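You operate a simulated robot arm through the tools that you are given. There is no shell and no other tool. Be economical: measure what you need, move in short steps, check, and stop when the job is done.

The job below is to be done with a simulated robot arm. You get a single attempt, and the scene is never put back.

JOB
Clamp the spare rotor arm, wet-sand the filler flat and prime that patch.
Fine: dampen the yellow block on the blue pad; primer by the blue brush; both back where they stood; clamp stays shut.

It is judged by the outcome, as a careful person would: the job done as asked, and still so three seconds after it is handed in. It fails if anything else is knocked over, pushed out of place, dropped, spilled or broken.

ROBOT AND FRAMES
A 6-joint arm with a two-finger parallel gripper, fixed in place. Base frame: the origin is at the foot of the arm, x ahead of it, y to its left, z up; the work surface is at about z = 70. Units: cm, rad, N and s.
With the tool pointing down near the work surface it reaches from about 22 to 72 cm from the base axis. Its first joint turns from -1.152 to 1.152 rad. Payload 2.45 kg.
The tool frame sits at the grasp point between the pads (the TCP): z along the fingers, y along the line on which they close. The tips reach 2.4 cm beyond it. The gripper opens to 6.8 cm. The fingers are 1.7 cm wide and 1 cm thick; the gripper's body (4 by 7 cm) begins 4.1 cm behind the TCP.
Orientation is that of the tool frame in the base frame, as a unit quaternion [x, y, z, w]. With the fingers straight down and closing along the base's y, the tool's x points along the base's -x, its y along +y and its z along -z.

CONTROLS
- The arm moves only by the tool nudge_tool. Its argument "motion" is a list of rows, each a list of 7 numbers: the shift along the tool's x, y, z in cm, then the turn, a rotation vector about the tool's x, y, z in rad, then the closure, from 0 (fully open) to 1 (shut). In form: [[x, y, z, ax, ay, az, jaw], ...]. A call has 1 to 8 rows; each row shifts and turns the commanded pose from where the row before left it, along the tool's axes as they then stand. Each row takes 0.2 s and may step no farther than 5 cm and 0.15 rad from the row before; otherwise, or with a gripper value out of range, the whole call is refused. Where a pose cannot be reached the arm comes as near as it can. A force on the tool above 90 N (or 10 N above the force at the start of the call, whichever is more), or a blocked arm, ends the call early, and 0.2 s more pass. The fingers move at their own pace (about 10.8 cm/s each) and stop on an object; they squeeze with about 24 N. The grip force told is the motor's: it shows also when the fingers shut on nothing. Time passes only in rows, and 0.2 s behind the last, so rows that do not move let the fingers close. It gives the time, the measured TCP pose, the force on the tool (base axes), the opening and the grip force at its end, in the units of the frame above (readings bear some noise), and new pictures: "show" is both (left out), scene, wrist or none.
- Cameras (640 x 400 px; columns grow to the right, rows downward): "scene" is fixed at [16.49, 43.68, 143.46]; the picture's right is [-0.61, -0.79, 0.00], its down [-0.66, 0.51, -0.55] and it looks along [0.44, -0.33, -0.83] (base axes); focal length 335 px, centre (320, 200). "wrist" rides on the gripper at [8.4, 1.1, -7.5] in the tool frame; the picture's right is [-0.13, 0.99, 0.00], its down [-0.60, -0.08, -0.79] and it looks along [-0.79, -0.10, 0.61] (tool axes); focal length 251 px, centre (320, 200).
- measure_at(camera, pixels): for up to 12 pixels [column, row] of the newest picture of that camera ("zoom" is the newest enlarged one), the place [x, y, z] in the base frame of the surface seen there, good to about 0.3 cm. No time passes.
- close_up(camera, box): a new picture of the part [left, top, right, bottom] of that camera's present view, enlarged. No time passes.
- hand_in(): hands the job in; it is judged then, once.

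Go step by step. Measure first, check grasps and placings, and put right what went wrong. The budget is 80 turns and 170 pictures, counting those below and the enlarged ones. Unless the task says otherwise, let go and move clear before handing in, and close with one line.

The tools are called after ">>>" as name(argument=value, ...) on one line, values as JSON. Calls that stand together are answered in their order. nudge_tool: Moves the arm, as the interface text tells. Its arguments: {"type":"object","properties":{"motion":{"type":"array"},"show":{"type":"string","enum":["both","scene","wrist","none"]}},"required":["motion"]} The other tools are called the same way: measure_at (camera, pixels) gives the place of the surface under pixels of a picture; close_up (camera, box) takes an enlarged picture of a part of a camera's view; hand_in () hands the job in.

At the start:

```text
t: 0.0
tcp_pos: [38.11, 21.12, 104.29]
tool_rot: [-0.001, 1.0, 0.0, 0.0]
force: [-0.5, -0.3, 1.1]
width: 6.79
grip_force: 0.0
```

scene: 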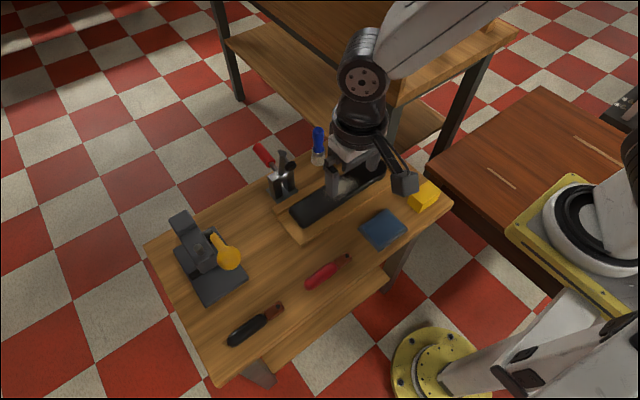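
wrist: 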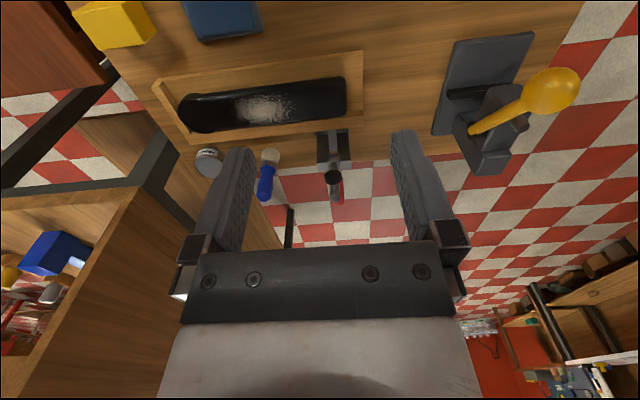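

The pictures show a bench with a black part in a wooden tray (wrist ~(260,105)), a red-handled clamp (335,170), blue brush (268,175), tin (208,160), yellow block and blue pad. I'll look closer first.

>>> close_up(camera="wrist", box=[60, 0, 380, 210])

>>> close_up(camera="scene", box=[240, 110, 460, 260])

>>> close_up(camera="wrist", box=[400, 0, 640, 200])

>>> measure_at(camera="wrist", pixels=[[265, 108], [190, 115], [340, 100], [335, 178], [338, 195], [265, 180], [270, 155], [208, 158], [110, 20], [220, 15], [160, 90], [363, 60]])

```text
1.90 times, centred on (220, 105) of wrist
```

zoom: 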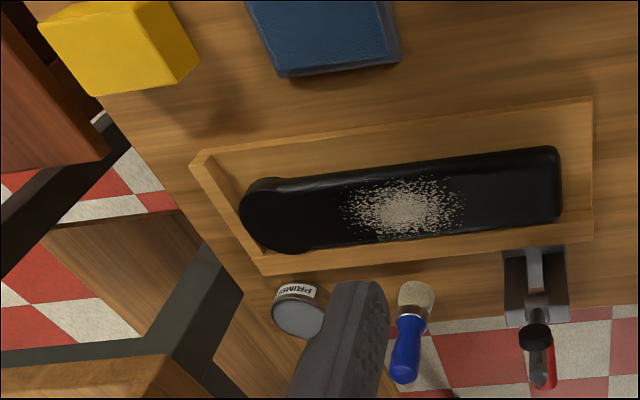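

```text
2.67 times, centred on (350, 185) of scene
```

zoom: 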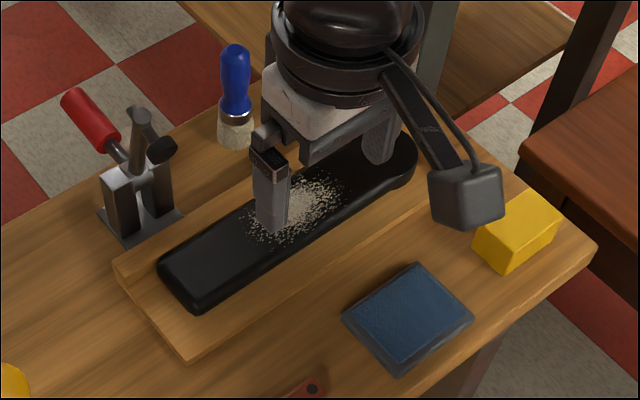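

```text
2.00 times, centred on (520, 100) of wrist
```

zoom: 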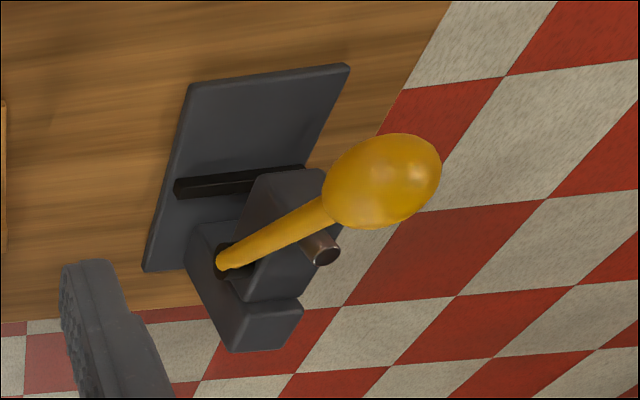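

```text
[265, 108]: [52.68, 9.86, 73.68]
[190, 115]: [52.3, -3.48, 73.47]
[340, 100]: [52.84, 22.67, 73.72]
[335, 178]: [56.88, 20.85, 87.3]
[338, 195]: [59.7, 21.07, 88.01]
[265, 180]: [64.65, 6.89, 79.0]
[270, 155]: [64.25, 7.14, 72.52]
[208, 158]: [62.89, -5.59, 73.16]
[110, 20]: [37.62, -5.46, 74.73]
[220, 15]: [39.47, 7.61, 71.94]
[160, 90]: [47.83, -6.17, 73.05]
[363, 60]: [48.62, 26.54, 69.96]
```

Rotor arm top is at z≈73.7 with filler near (52.7, 9.9); the toggle clamp stands at about (57, 21), open. I'll look closer at the clamp and the remaining items.

>>> close_up(camera="scene", box=[245, 120, 345, 215])

>>> measure_at(camera="zoom", pixels=[[80, 170], [170, 270], [195, 330], [245, 220], [285, 230], [260, 330], [170, 440], [330, 450], [490, 90], [500, 160], [490, 220], [260, 280]])

>>> close_up(camera="wrist", box=[300, 120, 380, 210])

```text
4.21 times, centred on (295, 168) of scene
```

zoom: 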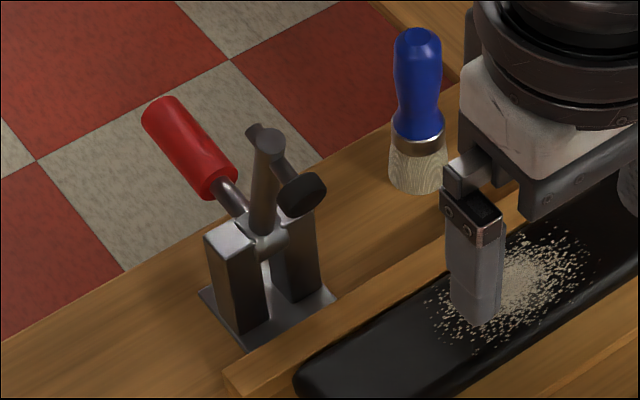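

```text
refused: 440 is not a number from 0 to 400
```

```text
4.44 times, centred on (340, 165) of wrist
```

zoom: 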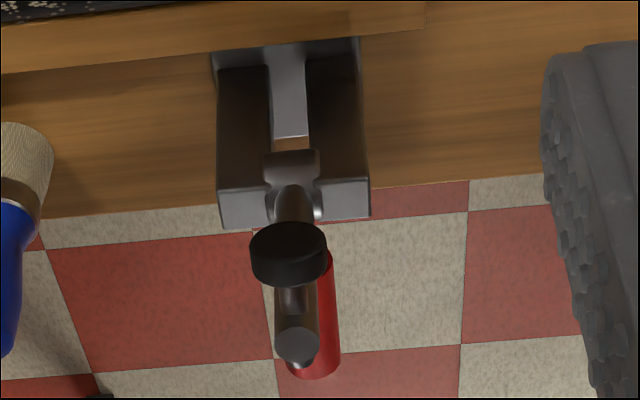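

The clamp bar stands up with a rubber tip facing the part, and the red handle leans back. I'll measure its parts.

>>> measure_at(camera="zoom", pixels=[[290, 170], [295, 205], [275, 250], [290, 345], [327, 300], [315, 372], [235, 210], [350, 200], [235, 90], [345, 90], [290, 120], [288, 255]])

>>> measure_at(camera="scene", pixels=[[271, 149], [282, 155], [294, 163], [298, 168], [309, 153], [316, 166], [309, 143], [344, 130], [344, 143], [344, 152], [344, 163], [295, 193]])

```text
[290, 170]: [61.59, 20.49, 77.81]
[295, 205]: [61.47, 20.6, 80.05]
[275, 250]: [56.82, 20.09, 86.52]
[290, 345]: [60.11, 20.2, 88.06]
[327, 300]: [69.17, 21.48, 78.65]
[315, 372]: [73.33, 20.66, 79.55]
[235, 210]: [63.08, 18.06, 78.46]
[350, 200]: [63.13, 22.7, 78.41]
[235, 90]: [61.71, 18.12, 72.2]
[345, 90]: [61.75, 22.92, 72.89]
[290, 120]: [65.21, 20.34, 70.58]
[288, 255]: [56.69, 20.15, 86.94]
```

```text
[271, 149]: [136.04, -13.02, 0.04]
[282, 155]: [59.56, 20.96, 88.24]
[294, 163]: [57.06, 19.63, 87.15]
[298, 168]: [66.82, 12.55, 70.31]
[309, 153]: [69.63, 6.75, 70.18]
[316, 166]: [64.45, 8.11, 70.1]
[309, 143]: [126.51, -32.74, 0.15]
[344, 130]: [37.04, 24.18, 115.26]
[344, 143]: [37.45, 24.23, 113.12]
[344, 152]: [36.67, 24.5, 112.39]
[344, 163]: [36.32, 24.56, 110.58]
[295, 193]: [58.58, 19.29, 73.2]
```

Clamp geometry: pivot about (62, 20.4, 78), bar up to (60.2, 20.3, 88), handle going back along +x at z≈79. Plan: shut the fingers, go behind the bar and push it over toward −x and down. First travel high to above x≈65.

>>> nudge_tool(motion=[[-4.5, 0, 0, 0, 0, 0, 1], [-4.5, 0, 0, 0, 0, 0, 1], [-4.5, -0.3, 0, 0, 0, 0, 1], [-4.5, -0.3, 0, 0, 0, 0, 1], [-4.5, 0, 0, 0, 0, 0, 1], [-4.2, 0, 0, 0, 0, 0, 1], [0, 0, 0, 0, 0, 0, 1]])

```text
t: 1.6
tcp_pos: [64.68, 20.41, 104.48]
tool_rot: [0.0, 1.0, 0.001, 0.0]
force: [-0.5, 0.6, -0.5]
width: 0.02
grip_force: 23.5
```

scene: 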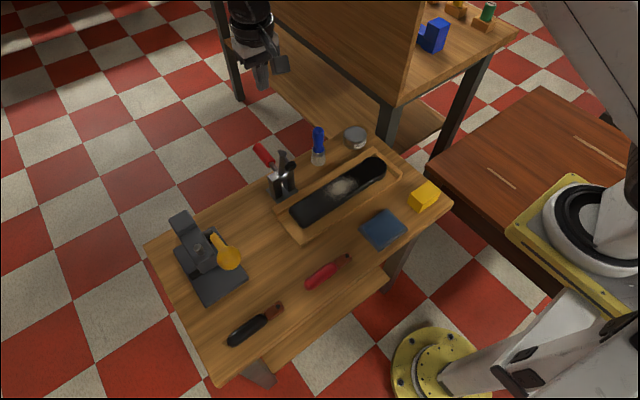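
wrist: 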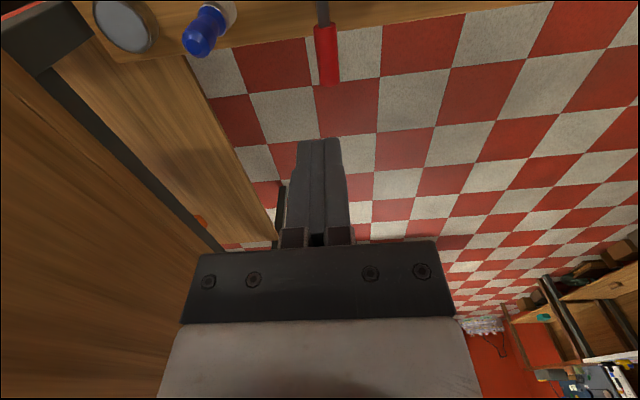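

The whole bench is now unobstructed in the scene view. I'll zoom for exact geometry of clamp, tin, brush, pad, and block.

>>> close_up(camera="scene", box=[250, 110, 410, 210])

>>> measure_at(camera="scene", pixels=[[355, 133], [356, 145], [319, 131], [318, 145], [318, 158], [260, 150], [270, 161], [282, 155], [343, 188], [300, 210], [375, 165], [424, 192]])

>>> measure_at(camera="wrist", pixels=[[125, 25], [148, 40], [200, 35], [215, 15], [326, 30], [328, 80], [323, 10], [98, 10], [130, 48]])

```text
4.00 times, centred on (330, 160) of scene
```

zoom: 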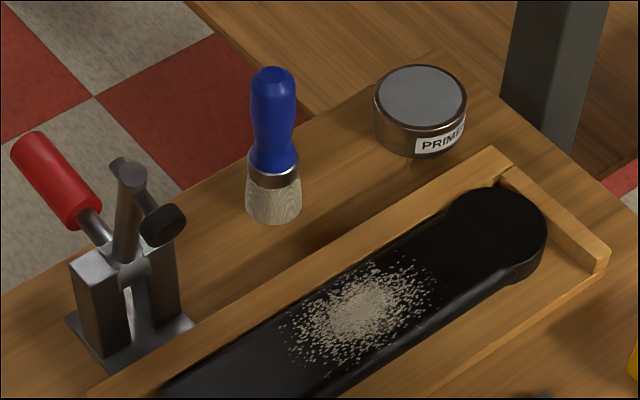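

```text
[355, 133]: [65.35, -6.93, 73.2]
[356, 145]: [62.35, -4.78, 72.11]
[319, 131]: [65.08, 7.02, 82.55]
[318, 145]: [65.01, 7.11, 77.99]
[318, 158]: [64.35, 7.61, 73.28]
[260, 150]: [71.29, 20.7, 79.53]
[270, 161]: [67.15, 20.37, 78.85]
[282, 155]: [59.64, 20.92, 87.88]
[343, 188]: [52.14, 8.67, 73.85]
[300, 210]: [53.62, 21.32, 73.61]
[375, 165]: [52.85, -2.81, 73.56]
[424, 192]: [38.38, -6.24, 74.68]
```

```text
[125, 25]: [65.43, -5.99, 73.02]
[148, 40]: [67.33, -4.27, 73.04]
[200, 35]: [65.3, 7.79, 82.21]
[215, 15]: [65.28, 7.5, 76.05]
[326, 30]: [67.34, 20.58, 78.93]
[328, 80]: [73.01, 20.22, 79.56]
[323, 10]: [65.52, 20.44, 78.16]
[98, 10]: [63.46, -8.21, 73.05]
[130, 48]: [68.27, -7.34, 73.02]
```

Tin (grey primer surface, open) centre ≈(65.3, −6.3), brush ≈(65, 7.4). Now I lower the shut fingers behind the bar.

>>> nudge_tool(motion=[[0, 0, 4.5, 0, 0, 0, 1], [0, 0, 4.5, 0, 0, 0, 1], [0, 0, 4.5, 0, 0, 0, 1], [0, 0, 4, 0, 0, 0, 1], [0, 0, 0, 0, 0, 0, 1]])

```text
t: 2.8
tcp_pos: [64.67, 20.49, 86.74]
tool_rot: [0.001, 1.0, 0.001, 0.001]
force: [-0.2, -0.4, 0.3]
width: 0.01
grip_force: 23.5
```

scene: 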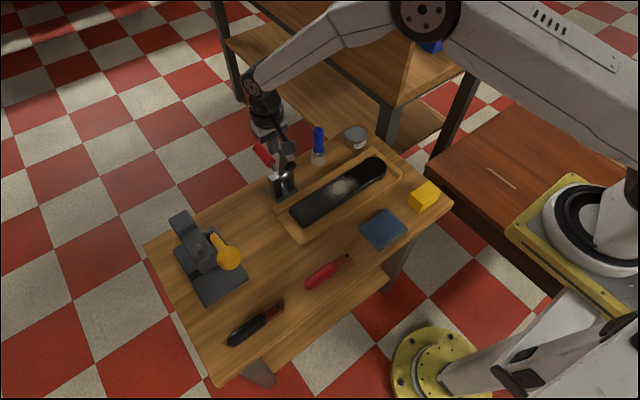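
wrist: 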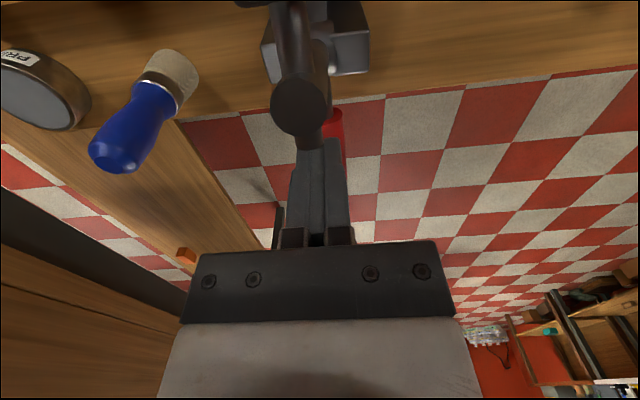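

The fingers are behind the bar (wrist ~(320,190) vs. bar ~(298,105)). Pushing along the arc, first half.

>>> nudge_tool(motion=[[1.5, -0.1, 0, 0, 0, 0, 1], [1.2, 0, 0, 0, 0, 0, 1], [1.2, 0, 0.2, 0, 0, 0, 1], [1.2, 0, 0.4, 0, 0, 0, 1], [1.0, 0, 0.6, 0, 0, 0, 1], [0, 0, 0, 0, 0, 0, 1]])

```text
t: 4.2
tcp_pos: [58.65, 20.37, 85.65]
tool_rot: [0.0, 1.0, 0.0, 0.0]
force: [1.4, 0.6, 2.4]
width: 0.0
grip_force: 24.1
```

scene: 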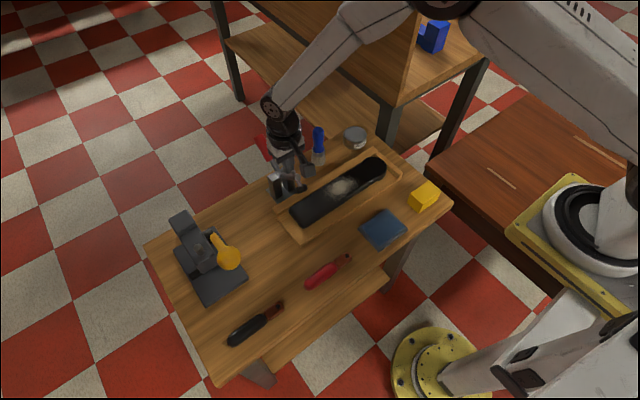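
wrist: 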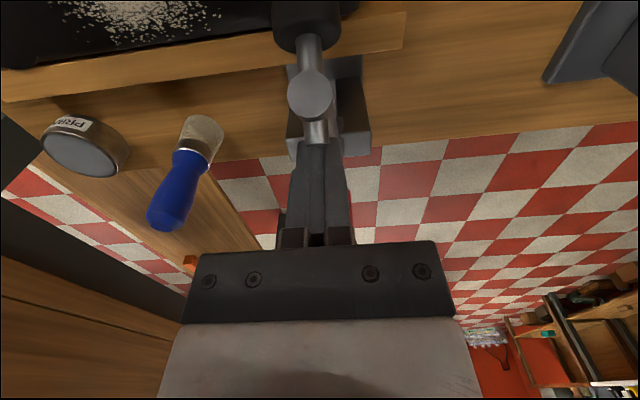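

The bar is about 45° down and moving freely. Continuing the arc downward.

>>> nudge_tool(motion=[[1.3, 0, 1.2, 0, 0, 0, 1], [1.2, 0, 1.4, 0, 0, 0, 1], [0.8, 0, 1.4, 0, 0, 0, 1], [0.3, 0, 0.9, 0, 0, 0, 1], [0, 0, 0, 0, 0, 0, 1]])

```text
t: 5.4
tcp_pos: [54.97, 20.49, 80.6]
tool_rot: [0.0, 1.0, 0.0, 0.0]
force: [0.8, 0.7, -0.1]
width: 0.0
grip_force: 23.4
```

scene: 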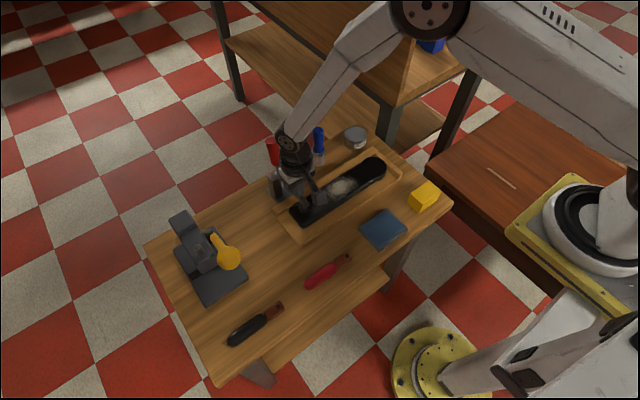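
wrist: 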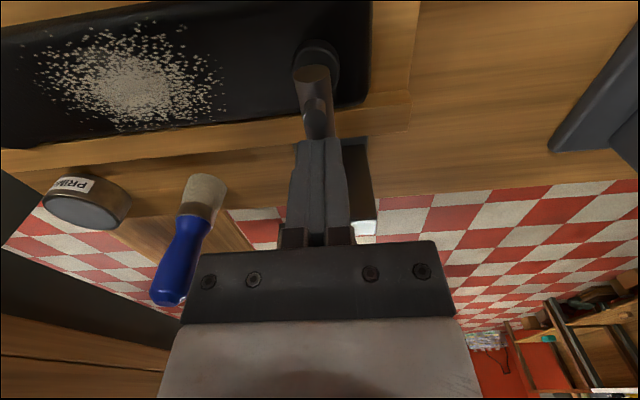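

The rubber foot is almost on the part (wrist ~(318,65)). Pressing down a little more until force shows.

>>> nudge_tool(motion=[[0, 0, 0.5, 0, 0, 0, 1], [0, 0, 0.5, 0, 0, 0, 1], [0, 0, 0.5, 0, 0, 0, 1], [0, 0, 0, 0, 0, 0, 1]])

>>> close_up(camera="wrist", box=[220, 0, 420, 150])

>>> close_up(camera="scene", box=[240, 120, 360, 220])

```text
t: 6.0
tcp_pos: [55.18, 20.61, 80.55]
tool_rot: [-0.001, 1.0, -0.001, -0.001]
force: [-8.6, -3.5, 21.3]
width: 0.0
grip_force: 23.1
stopped in row 3: the force on the tool passed its limit (the readings are from after the stop); the commanded pose is now the measured one
```

scene: 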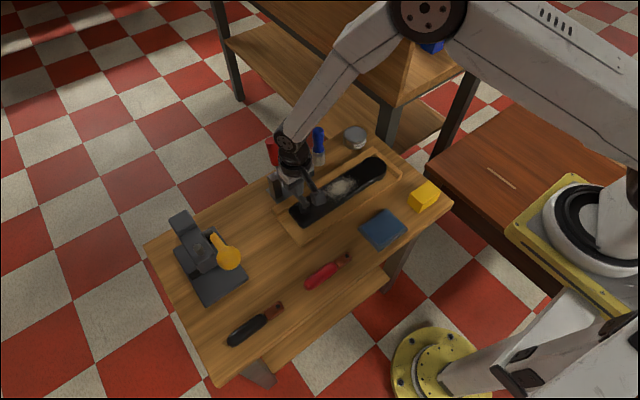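
wrist: 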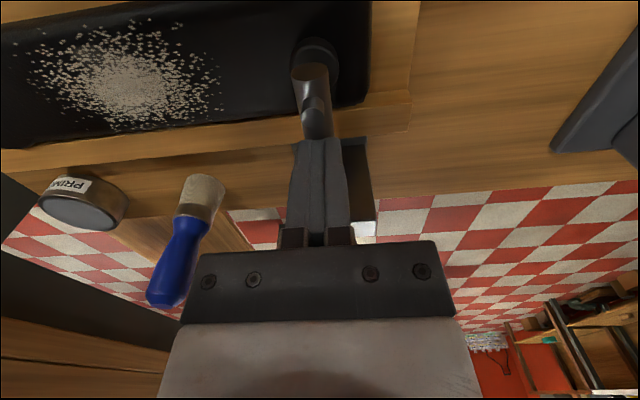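

```text
2.67 times, centred on (320, 75) of wrist
```

zoom: 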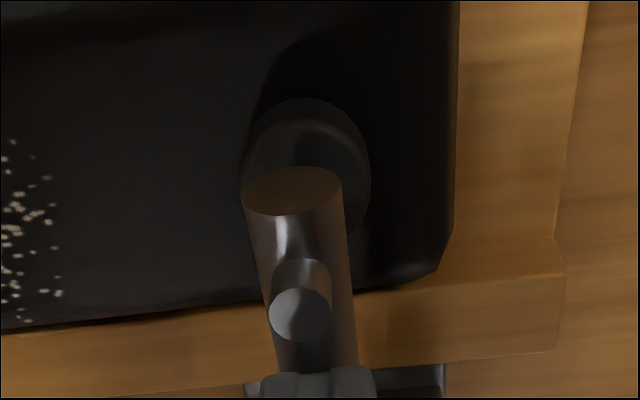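

```text
4.00 times, centred on (300, 170) of scene
```

zoom: 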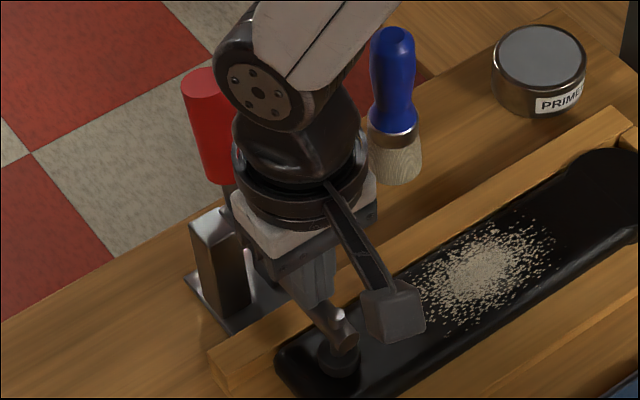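

Firm contact: the foot sits on the part and the handle is upright. I'll back off straight up and check it stays.

>>> nudge_tool(motion=[[0, 0, -1.5, 0, 0, 0, 1], [1, 0, -4, 0, 0, 0, 1], [3, 0, -4, 0, 0, 0, 1], [3, 0, -4, 0, 0, 0, 1], [4, 0, -4, 0, 0, 0, 0], [4, -2, -2, 0, 0, 0, 0], [4, -2, 0, 0, 0, 0, 0], [0, 0, 0, 0, 0, 0, 0]])

>>> close_up(camera="wrist", box=[60, 0, 400, 220])

>>> close_up(camera="scene", box=[240, 120, 360, 220])

```text
refused: row 5 steps farther than a row can; nothing moved
```

```text
1.82 times, centred on (230, 110) of wrist
```

zoom: 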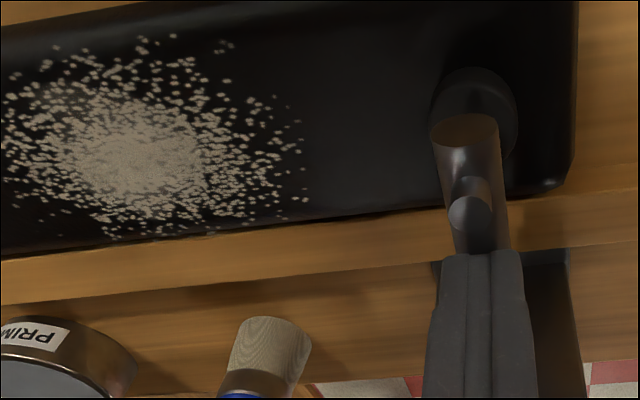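

```text
4.00 times, centred on (300, 170) of scene
```

zoom: 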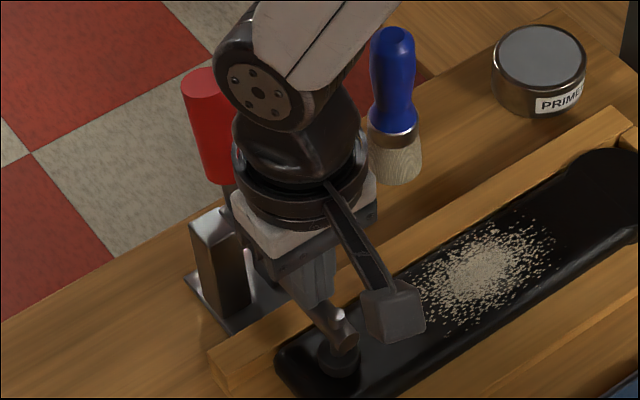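

The call was refused for an over-long step; retry with shorter rows.

>>> nudge_tool(motion=[[0, 0, -1.5, 0, 0, 0, 1], [1, 0, -4, 0, 0, 0, 1], [2.5, 0, -4, 0, 0, 0, 1], [2.5, 0, -4, 0, 0, 0, 1], [3.5, -2, -2, 0, 0, 0, 0], [3.5, -3, 0, 0, 0, 0, 0], [3.5, -3, 0, 0, 0, 0, 0], [0, 0, 0, 0, 0, 0, 0]])

>>> close_up(camera="scene", box=[240, 120, 360, 220])

```text
t: 7.8
tcp_pos: [38.53, 12.5, 95.83]
tool_rot: [0.0, 1.0, -0.001, -0.001]
force: [0.7, 0.6, -0.3]
width: 6.79
grip_force: 0.1
```

scene: 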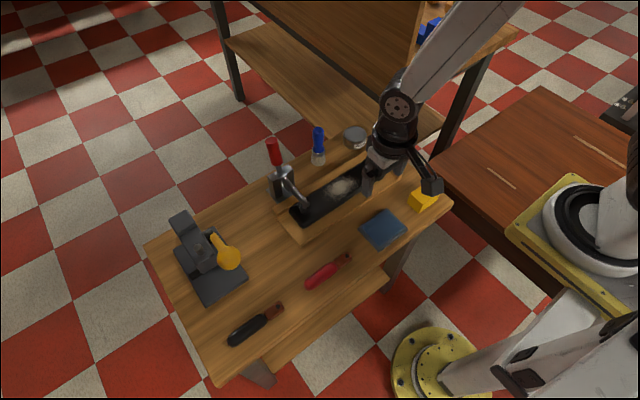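
wrist: 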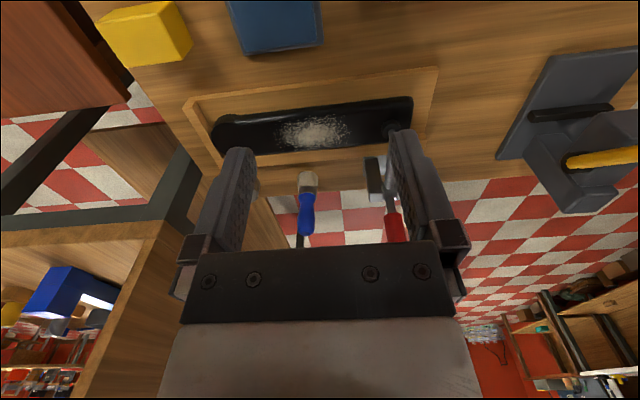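

```text
4.00 times, centred on (300, 170) of scene
```

zoom: 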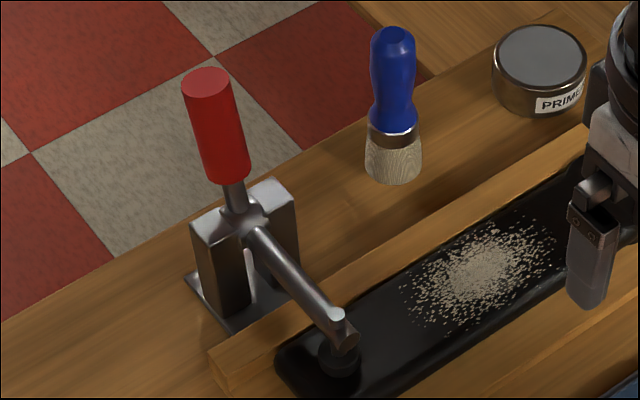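

The clamp stays shut with the foot on the part. Now I'll measure block and pad corners.

>>> measure_at(camera="wrist", pixels=[[97, 25], [173, 5], [191, 36], [125, 68], [185, 58], [132, 40], [245, 50], [322, 42], [318, 12], [240, 25], [280, 10], [285, 35]])

>>> close_up(camera="scene", box=[350, 170, 470, 260])

>>> measure_at(camera="scene", pixels=[[384, 211], [405, 226], [384, 247], [361, 228], [384, 228], [407, 205], [417, 211], [437, 197], [411, 206], [425, 203]])

```text
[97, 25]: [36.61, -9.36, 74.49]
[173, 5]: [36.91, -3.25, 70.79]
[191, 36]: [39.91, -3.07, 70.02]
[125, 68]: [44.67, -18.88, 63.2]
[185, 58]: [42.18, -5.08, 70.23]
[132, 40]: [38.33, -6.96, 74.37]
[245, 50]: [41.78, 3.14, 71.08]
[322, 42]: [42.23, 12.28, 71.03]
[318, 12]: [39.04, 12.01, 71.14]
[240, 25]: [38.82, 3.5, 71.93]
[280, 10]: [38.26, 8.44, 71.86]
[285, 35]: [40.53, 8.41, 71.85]
```

```text
4.44 times, centred on (410, 215) of scene
```

zoom: 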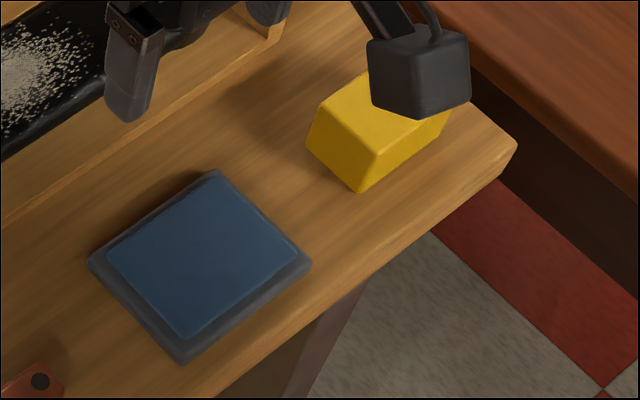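

```text
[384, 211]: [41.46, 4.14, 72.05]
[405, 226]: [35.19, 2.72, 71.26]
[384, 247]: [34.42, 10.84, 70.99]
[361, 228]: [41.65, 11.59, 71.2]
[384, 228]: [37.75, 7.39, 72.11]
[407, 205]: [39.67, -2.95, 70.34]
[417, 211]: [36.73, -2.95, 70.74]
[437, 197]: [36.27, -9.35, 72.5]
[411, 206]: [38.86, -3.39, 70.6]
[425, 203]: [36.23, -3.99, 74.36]
```

Block is about x 35.8–40.2, y −10 to −3.3, top 74.6; pad centre ≈(38, 7.3), top 72. I'll move to look at the block from closer.

>>> nudge_tool(motion=[[2.5, -4, 0, 0, 0, 0, 0], [2.5, -4, 0, 0, 0, 0, 0], [2.5, -4, 1, 0, 0, 0, 0], [2.5, -4, 2, 0, 0, 0, 0], [0, -2.5, 2, 0, 0, 0, 0], [0, 0, 0, 0, 0, 0, 0]])

>>> close_up(camera="scene", box=[350, 150, 470, 260])

```text
refused: row 4 steps farther than a row can; nothing moved
```

```text
3.64 times, centred on (410, 205) of scene
```

zoom: 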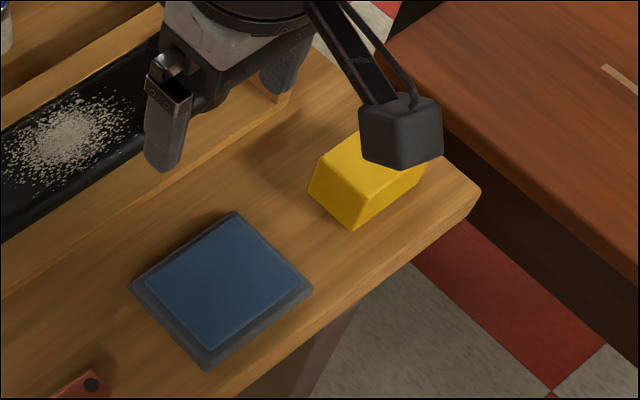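

>>> nudge_tool(motion=[[2.5, -4, 0, 0, 0, 0, 0], [2.5, -4, 0, 0, 0, 0, 0], [2.5, -4, 1, 0, 0, 0, 0], [2.5, -4, 1, 0, 0, 0, 0], [0, -2.5, 2, 0, 0, 0, 0], [0, 0, 0, 0, 0, 0, 0]])

>>> close_up(camera="scene", box=[350, 150, 470, 260])

```text
t: 9.2
tcp_pos: [34.66, -5.81, 90.76]
tool_rot: [0.0, 1.0, -0.002, -0.002]
force: [-0.6, 0.0, 0.0]
width: 6.78
grip_force: 0.1
out of reach, approached as far as the arm can: row 2, 3, 4
```

scene: 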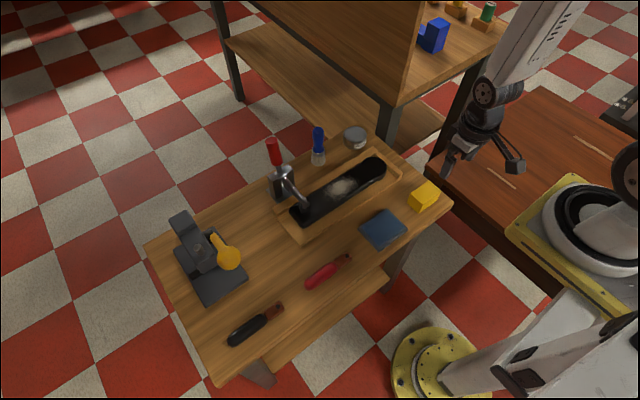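
wrist: 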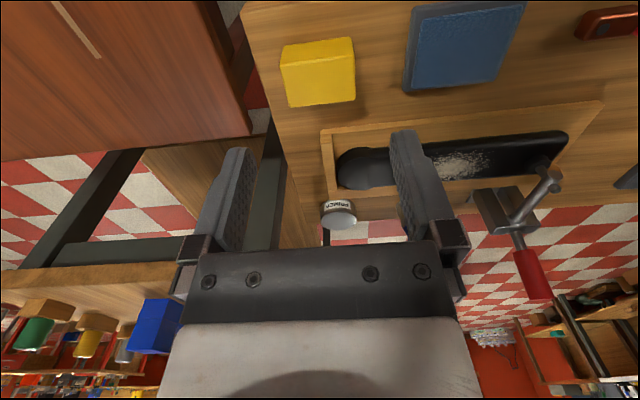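

```text
3.64 times, centred on (410, 205) of scene
```

zoom: 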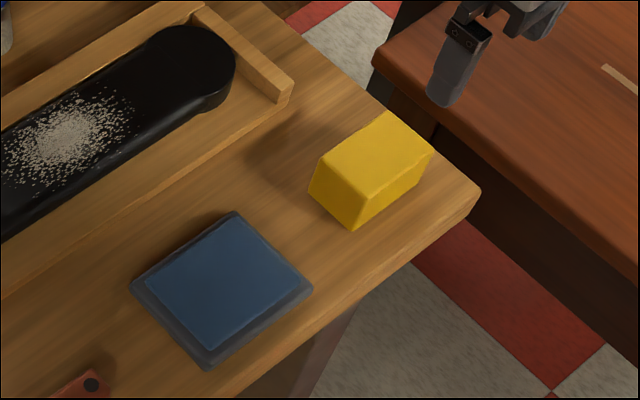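

Clear view of the block now (wrist: top face corners near (281,43),(352,37),(354,65)). Measuring its outline.

>>> measure_at(camera="zoom", pixels=[[324, 158], [385, 115], [430, 153], [366, 194], [377, 155], [352, 226], [312, 190], [235, 214], [312, 288], [207, 367], [132, 290], [222, 282]])

>>> measure_at(camera="wrist", pixels=[[284, 47], [350, 40], [285, 65], [352, 63], [290, 105], [354, 98], [318, 52], [318, 85], [418, 8], [525, 5], [490, 82], [405, 90]])

```text
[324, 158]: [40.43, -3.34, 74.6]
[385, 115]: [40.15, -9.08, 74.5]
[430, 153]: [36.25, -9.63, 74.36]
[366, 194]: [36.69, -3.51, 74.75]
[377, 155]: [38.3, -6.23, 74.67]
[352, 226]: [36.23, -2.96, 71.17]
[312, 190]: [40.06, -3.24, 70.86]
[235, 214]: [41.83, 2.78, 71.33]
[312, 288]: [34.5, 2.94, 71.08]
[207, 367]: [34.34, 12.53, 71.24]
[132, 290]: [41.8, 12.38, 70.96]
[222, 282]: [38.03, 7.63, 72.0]
```

```text
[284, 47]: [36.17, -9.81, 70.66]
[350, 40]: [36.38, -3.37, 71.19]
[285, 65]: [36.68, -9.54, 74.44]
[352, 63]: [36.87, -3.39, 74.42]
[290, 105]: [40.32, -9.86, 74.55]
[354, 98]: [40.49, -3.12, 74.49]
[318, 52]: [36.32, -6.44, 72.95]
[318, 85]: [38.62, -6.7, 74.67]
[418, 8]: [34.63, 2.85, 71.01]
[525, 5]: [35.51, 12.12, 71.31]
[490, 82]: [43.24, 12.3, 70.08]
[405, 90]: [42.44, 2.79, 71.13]
```

Block is 4.4 (x) × 6.5 (y) × 4.7, centre (38.4, −6.5), so I must grip across x. Turn the tool −90° about its axis while moving above it.

>>> nudge_tool(motion=[[0, 0, 0, 0, 0, -0.1428, 0], [0, 0, 0, 0, 0, -0.1428, 0], [0, 0, 0, 0, 0, -0.1428, 0], [0, 0, 0, 0, 0, -0.1428, 0], [0, 0, 0, 0, 0, -0.1428, 0], [0, 0, 0, 0, 0, -0.1428, 0], [0, 0, 0, 0, 0, -0.1428, 0], [0, 0, 0, 0, 0, -0.1428, 0]], show="none")

>>> nudge_tool(motion=[[0, 0, 0, 0, 0, -0.1428, 0], [0, 0, 0, 0, 0, -0.1428, 0], [0, 0, 0, 0, 0, -0.1428, 0], [0, 0, 0, 0, 0, 0, 0]])

```text
t: 11.0
tcp_pos: [34.82, -5.94, 90.75]
tool_rot: [-0.542, 0.841, 0.001, -0.002]
force: [0.3, 0.8, 0.7]
width: 6.79
grip_force: 0.0
```

```text
t: 12.0
tcp_pos: [34.43, -5.99, 90.88]
tool_rot: [0.707, -0.707, 0.0, 0.003]
force: [0.1, 0.1, 0.9]
width: 6.82
grip_force: 0.0
```

scene: 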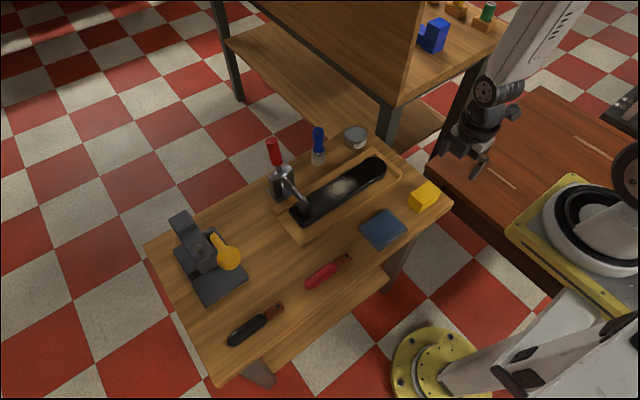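
wrist: 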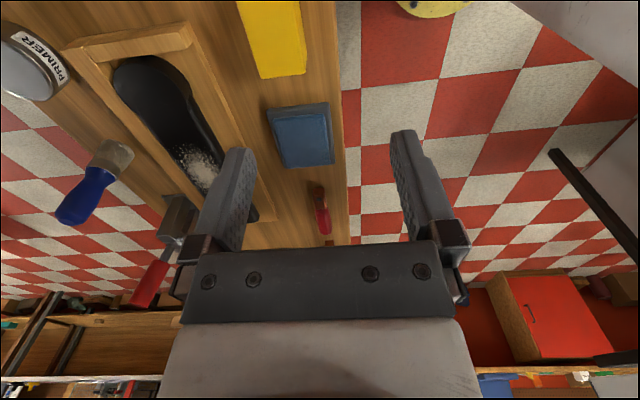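

Tool now has x = −base y, y = −base x. Move above the block at z≈81 to check alignment.

>>> nudge_tool(motion=[[0.5, -2, 3, 0, 0, 0, 0], [0, -1.97, 3.5, 0, 0, 0, 0], [0, 0, 3.4, 0, 0, 0, 0], [0, 0, 0, 0, 0, 0, 0]])

>>> close_up(camera="scene", box=[370, 140, 470, 230])

```text
t: 13.0
tcp_pos: [38.51, -6.41, 80.9]
tool_rot: [-0.707, 0.707, 0.0, -0.002]
force: [-0.5, 0.4, -0.1]
width: 6.77
grip_force: 0.0
```

scene: 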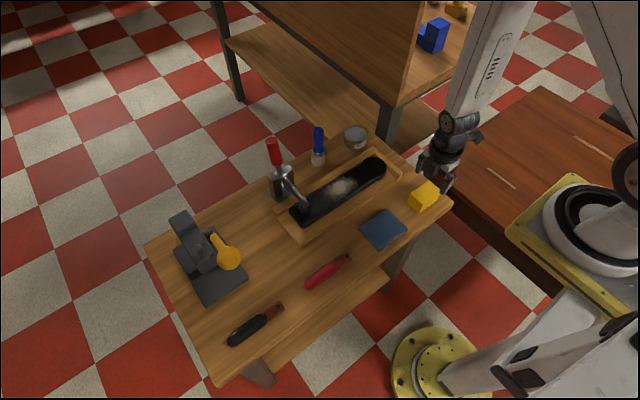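
wrist: 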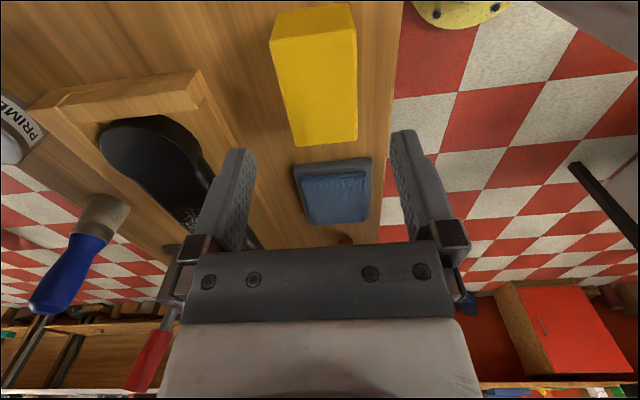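

```text
4.44 times, centred on (420, 185) of scene
```

zoom: 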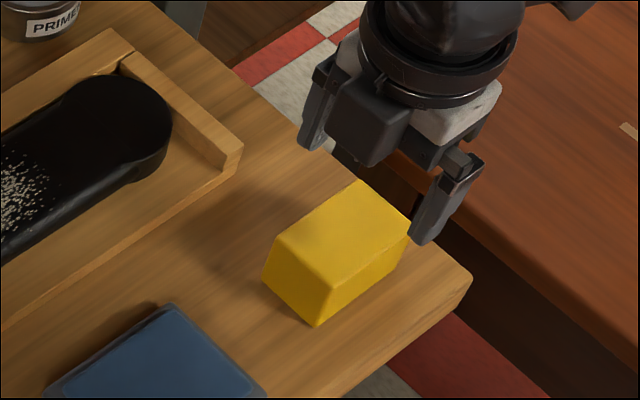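

Aligned over the block (wrist block columns 273–358 between fingers). Descend and grip.

>>> nudge_tool(motion=[[0, 0, 2.5, 0, 0, 0, 0], [0, 0, 2.5, 0, 0, 0, 0], [0, 0, 1.5, 0, 0, 0, 0], [0, 0, 0, 0, 0, 0, 0], [0, 0, 0, 0, 0, 0, 1], [0, 0, 0, 0, 0, 0, 1], [0, 0, 0, 0, 0, 0, 1]])

>>> close_up(camera="scene", box=[370, 140, 470, 230])

```text
t: 14.6
tcp_pos: [38.58, -6.44, 74.35]
tool_rot: [-0.707, 0.707, 0.0, -0.002]
force: [0.2, -0.6, -0.2]
width: 4.43
grip_force: 23.9
```

scene: 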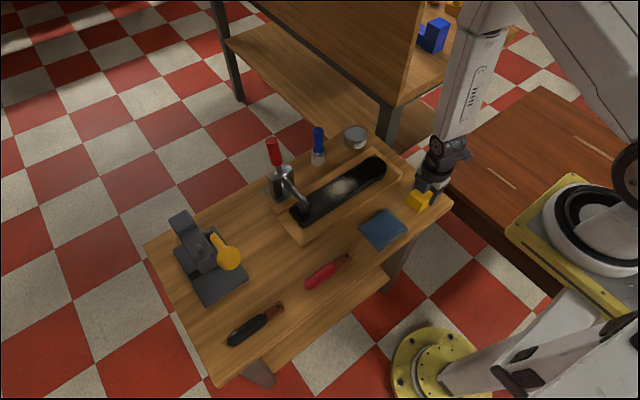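
wrist: 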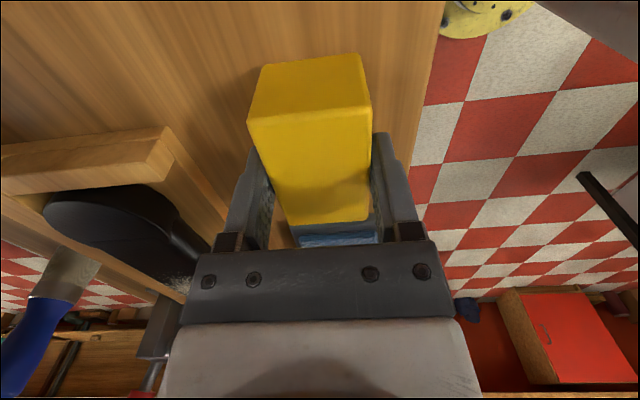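

```text
4.44 times, centred on (420, 185) of scene
```

zoom: 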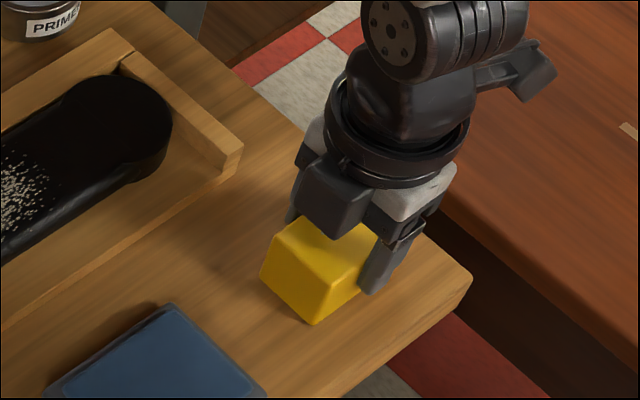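

Gripped at 4.43 cm. Lift and carry over the pad, stop just above it.

>>> nudge_tool(motion=[[0, 0, -2.5, 0, 0, 0, 1], [0, 0, -3, 0, 0, 0, 1], [-4.6, 0.1, 0, 0, 0, 0, 1], [-4.6, 0.1, 0, 0, 0, 0, 1], [-4.7, 0.2, 0, 0, 0, 0, 1], [0, 0, 1.5, 0, 0, 0, 1], [0, 0, 1.5, 0, 0, 0, 1], [0, 0, 0, 0, 0, 0, 1]])

```text
t: 16.4
tcp_pos: [38.11, 7.38, 76.94]
tool_rot: [0.707, -0.707, -0.001, 0.002]
force: [0.1, -0.1, 0.0]
width: 0.0
grip_force: 23.6
```

scene: 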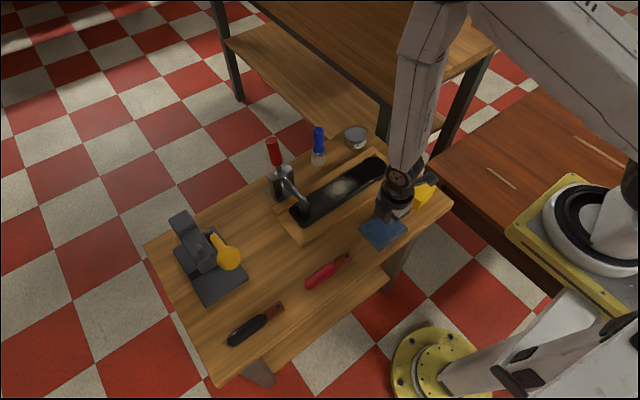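
wrist: 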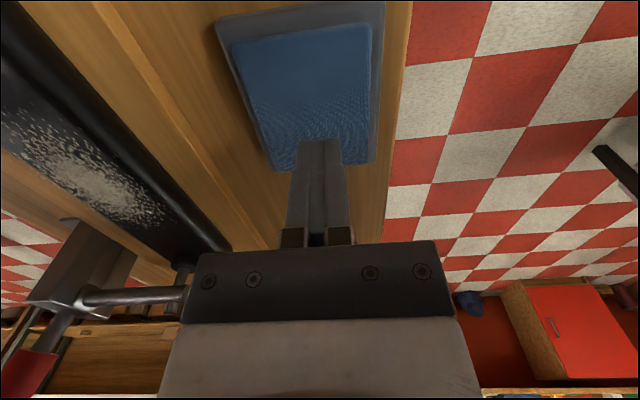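

The fingers are shut on nothing: the block slipped out on the lift. I'll rise and see where it is.

>>> nudge_tool(motion=[[0, 0, -4, 0, 0, 0, 1], [0, 0, -4, 0, 0, 0, 1], [-3, 0, -2, 0, 0, 0, 0], [0, 0, 0, 0, 0, 0, 0]])

>>> close_up(camera="scene", box=[370, 140, 470, 230])

```text
t: 17.4
tcp_pos: [38.06, 10.59, 87.07]
tool_rot: [0.707, -0.707, -0.001, 0.001]
force: [0.2, 0.1, 0.4]
width: 6.8
grip_force: 0.1
```

scene: 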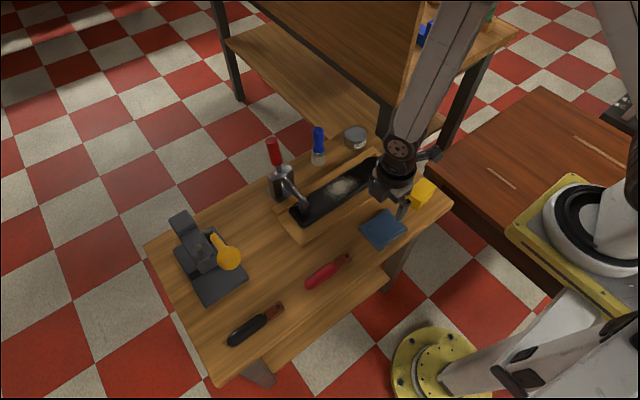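
wrist: 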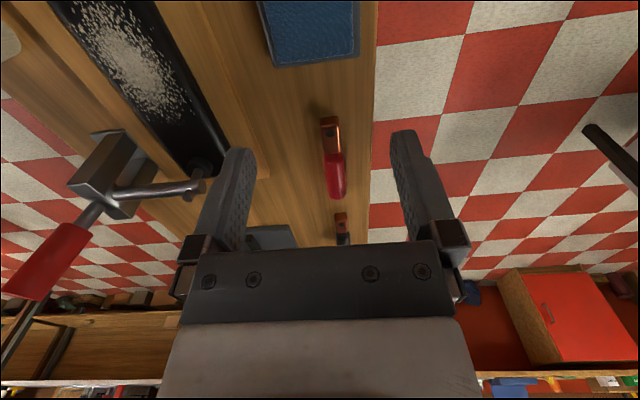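

```text
4.44 times, centred on (420, 185) of scene
```

zoom: 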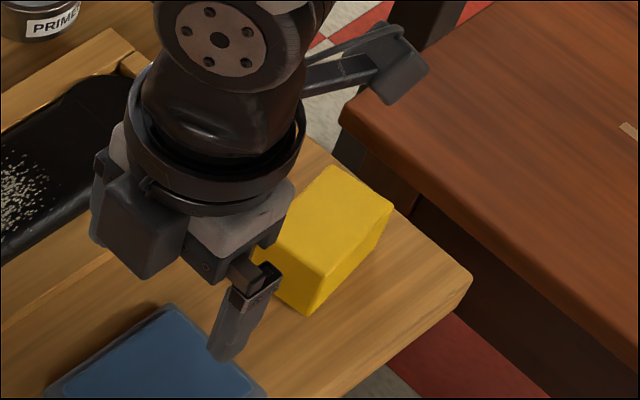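

The block still stands upright, slightly turned. Measuring its new pose.

>>> measure_at(camera="zoom", pixels=[[333, 167], [391, 203], [318, 275], [272, 240], [330, 225], [306, 312], [385, 240], [300, 200], [355, 240], [360, 185]])

```text
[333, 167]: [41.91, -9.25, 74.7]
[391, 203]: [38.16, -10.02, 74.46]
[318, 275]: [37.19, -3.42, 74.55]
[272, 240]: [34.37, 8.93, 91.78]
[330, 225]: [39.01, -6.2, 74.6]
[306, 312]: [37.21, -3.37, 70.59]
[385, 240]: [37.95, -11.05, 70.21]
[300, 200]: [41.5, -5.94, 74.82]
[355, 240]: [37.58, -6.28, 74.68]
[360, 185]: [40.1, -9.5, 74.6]
```

Block centre is now ≈(39.55, −6.4), turned ≈8°. The earlier grip was too shallow; I'll realign and grip deeper, then lift slowly.

>>> nudge_tool(motion=[[4.5, -0.5, 0, 0, 0, 0, 0], [4.5, -0.5, 0, 0, 0, 0, 0], [4.5, -0.5, 0, 0, 0, 0, 0], [3.5, 0, 0, 0, 0, 0, 0], [0, 0, 3, 0, 0, -0.146, 0], [0, 0, 3, 0, 0, 0, 0], [0, 0, 0, 0, 0, 0, 0]])

>>> close_up(camera="scene", box=[370, 140, 470, 230])

```text
t: 19.0
tcp_pos: [39.75, -6.7, 80.96]
tool_rot: [0.757, -0.653, -0.001, 0.0]
force: [0.8, 0.4, 0.1]
width: 6.83
grip_force: 0.1
```

scene: 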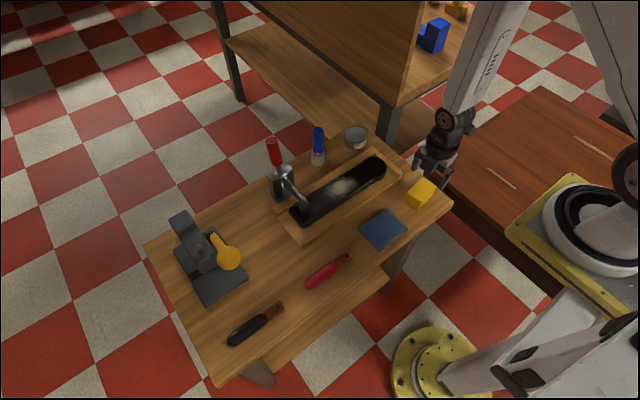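
wrist: 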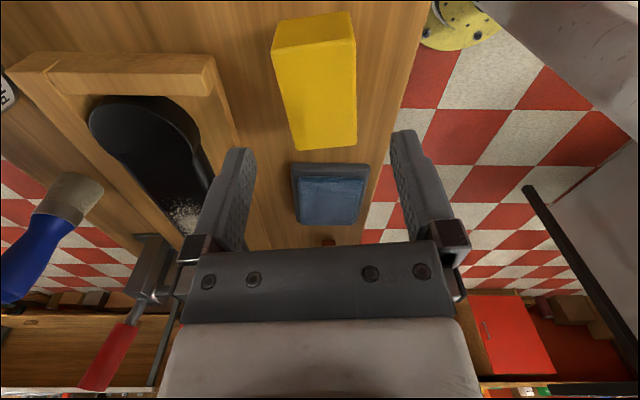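

```text
4.44 times, centred on (420, 185) of scene
```

zoom: 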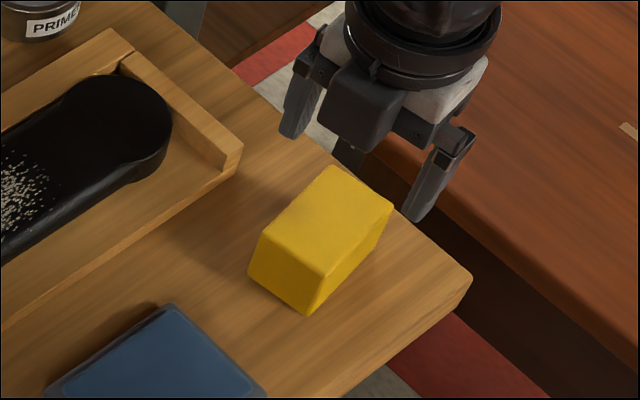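

Alignment matches the earlier aligned view. Descend deeper (TCP z≈73) and grip.

>>> nudge_tool(motion=[[0, 0, 3, 0, 0, 0, 0], [0, 0, 3, 0, 0, 0, 0], [0, 0, 1.9, 0, 0, 0, 0], [0, 0, 0, 0, 0, 0, 0], [0, 0, 0, 0, 0, 0, 1], [0, 0, 0, 0, 0, 0, 1], [0, 0, 0, 0, 0, 0, 1]], show="wrist")

>>> nudge_tool(motion=[[0, 0, -0.3, 0, 0, 0, 1], [0, 0, -0.3, 0, 0, 0, 1], [0, 0, -0.4, 0, 0, 0, 1], [0, 0, -0.5, 0, 0, 0, 1], [0, 0, -0.5, 0, 0, 0, 1], [0, 0, 0, 0, 0, 0, 1]])

>>> close_up(camera="scene", box=[370, 140, 470, 230])

```text
t: 20.6
tcp_pos: [39.95, -6.59, 73.02]
tool_rot: [0.758, -0.653, -0.001, 0.001]
force: [-1.0, 0.0, 0.1]
width: 4.49
grip_force: 24.0
```

wrist: 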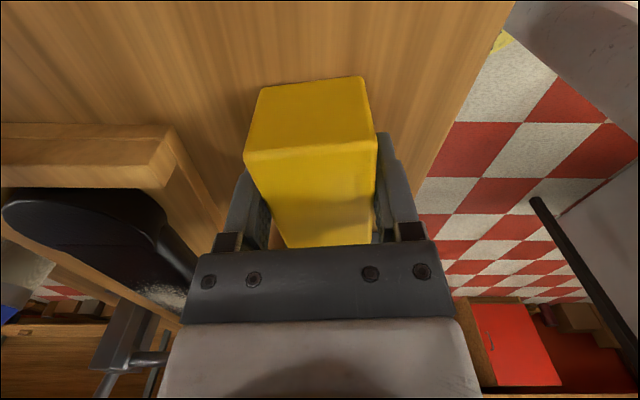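

```text
t: 22.0
tcp_pos: [39.77, -6.65, 75.15]
tool_rot: [0.757, -0.654, -0.001, 0.001]
force: [-0.2, -0.2, -0.6]
width: 4.47
grip_force: 24.0
```

scene: 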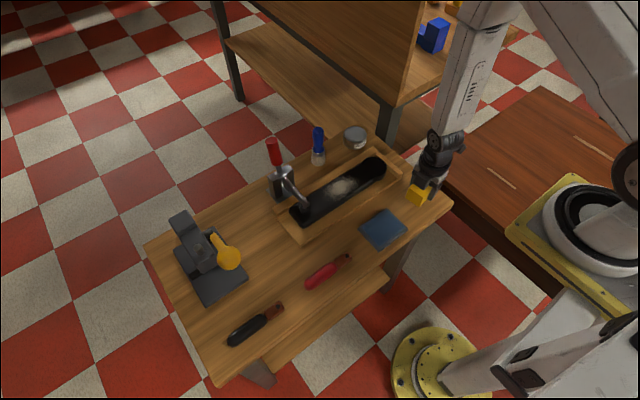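
wrist: 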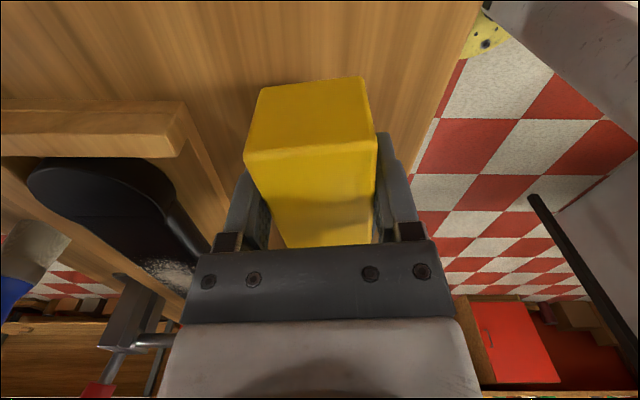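

```text
4.44 times, centred on (420, 185) of scene
```

zoom: 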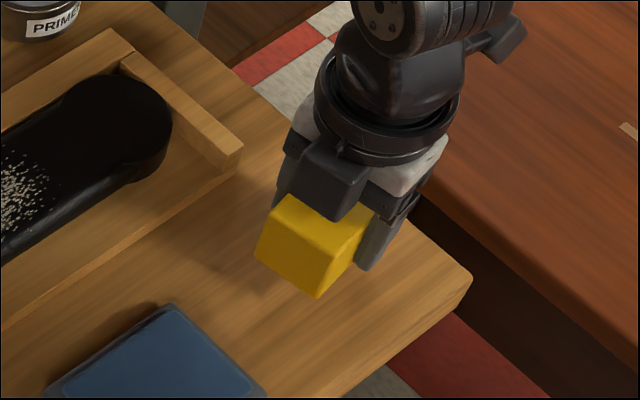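

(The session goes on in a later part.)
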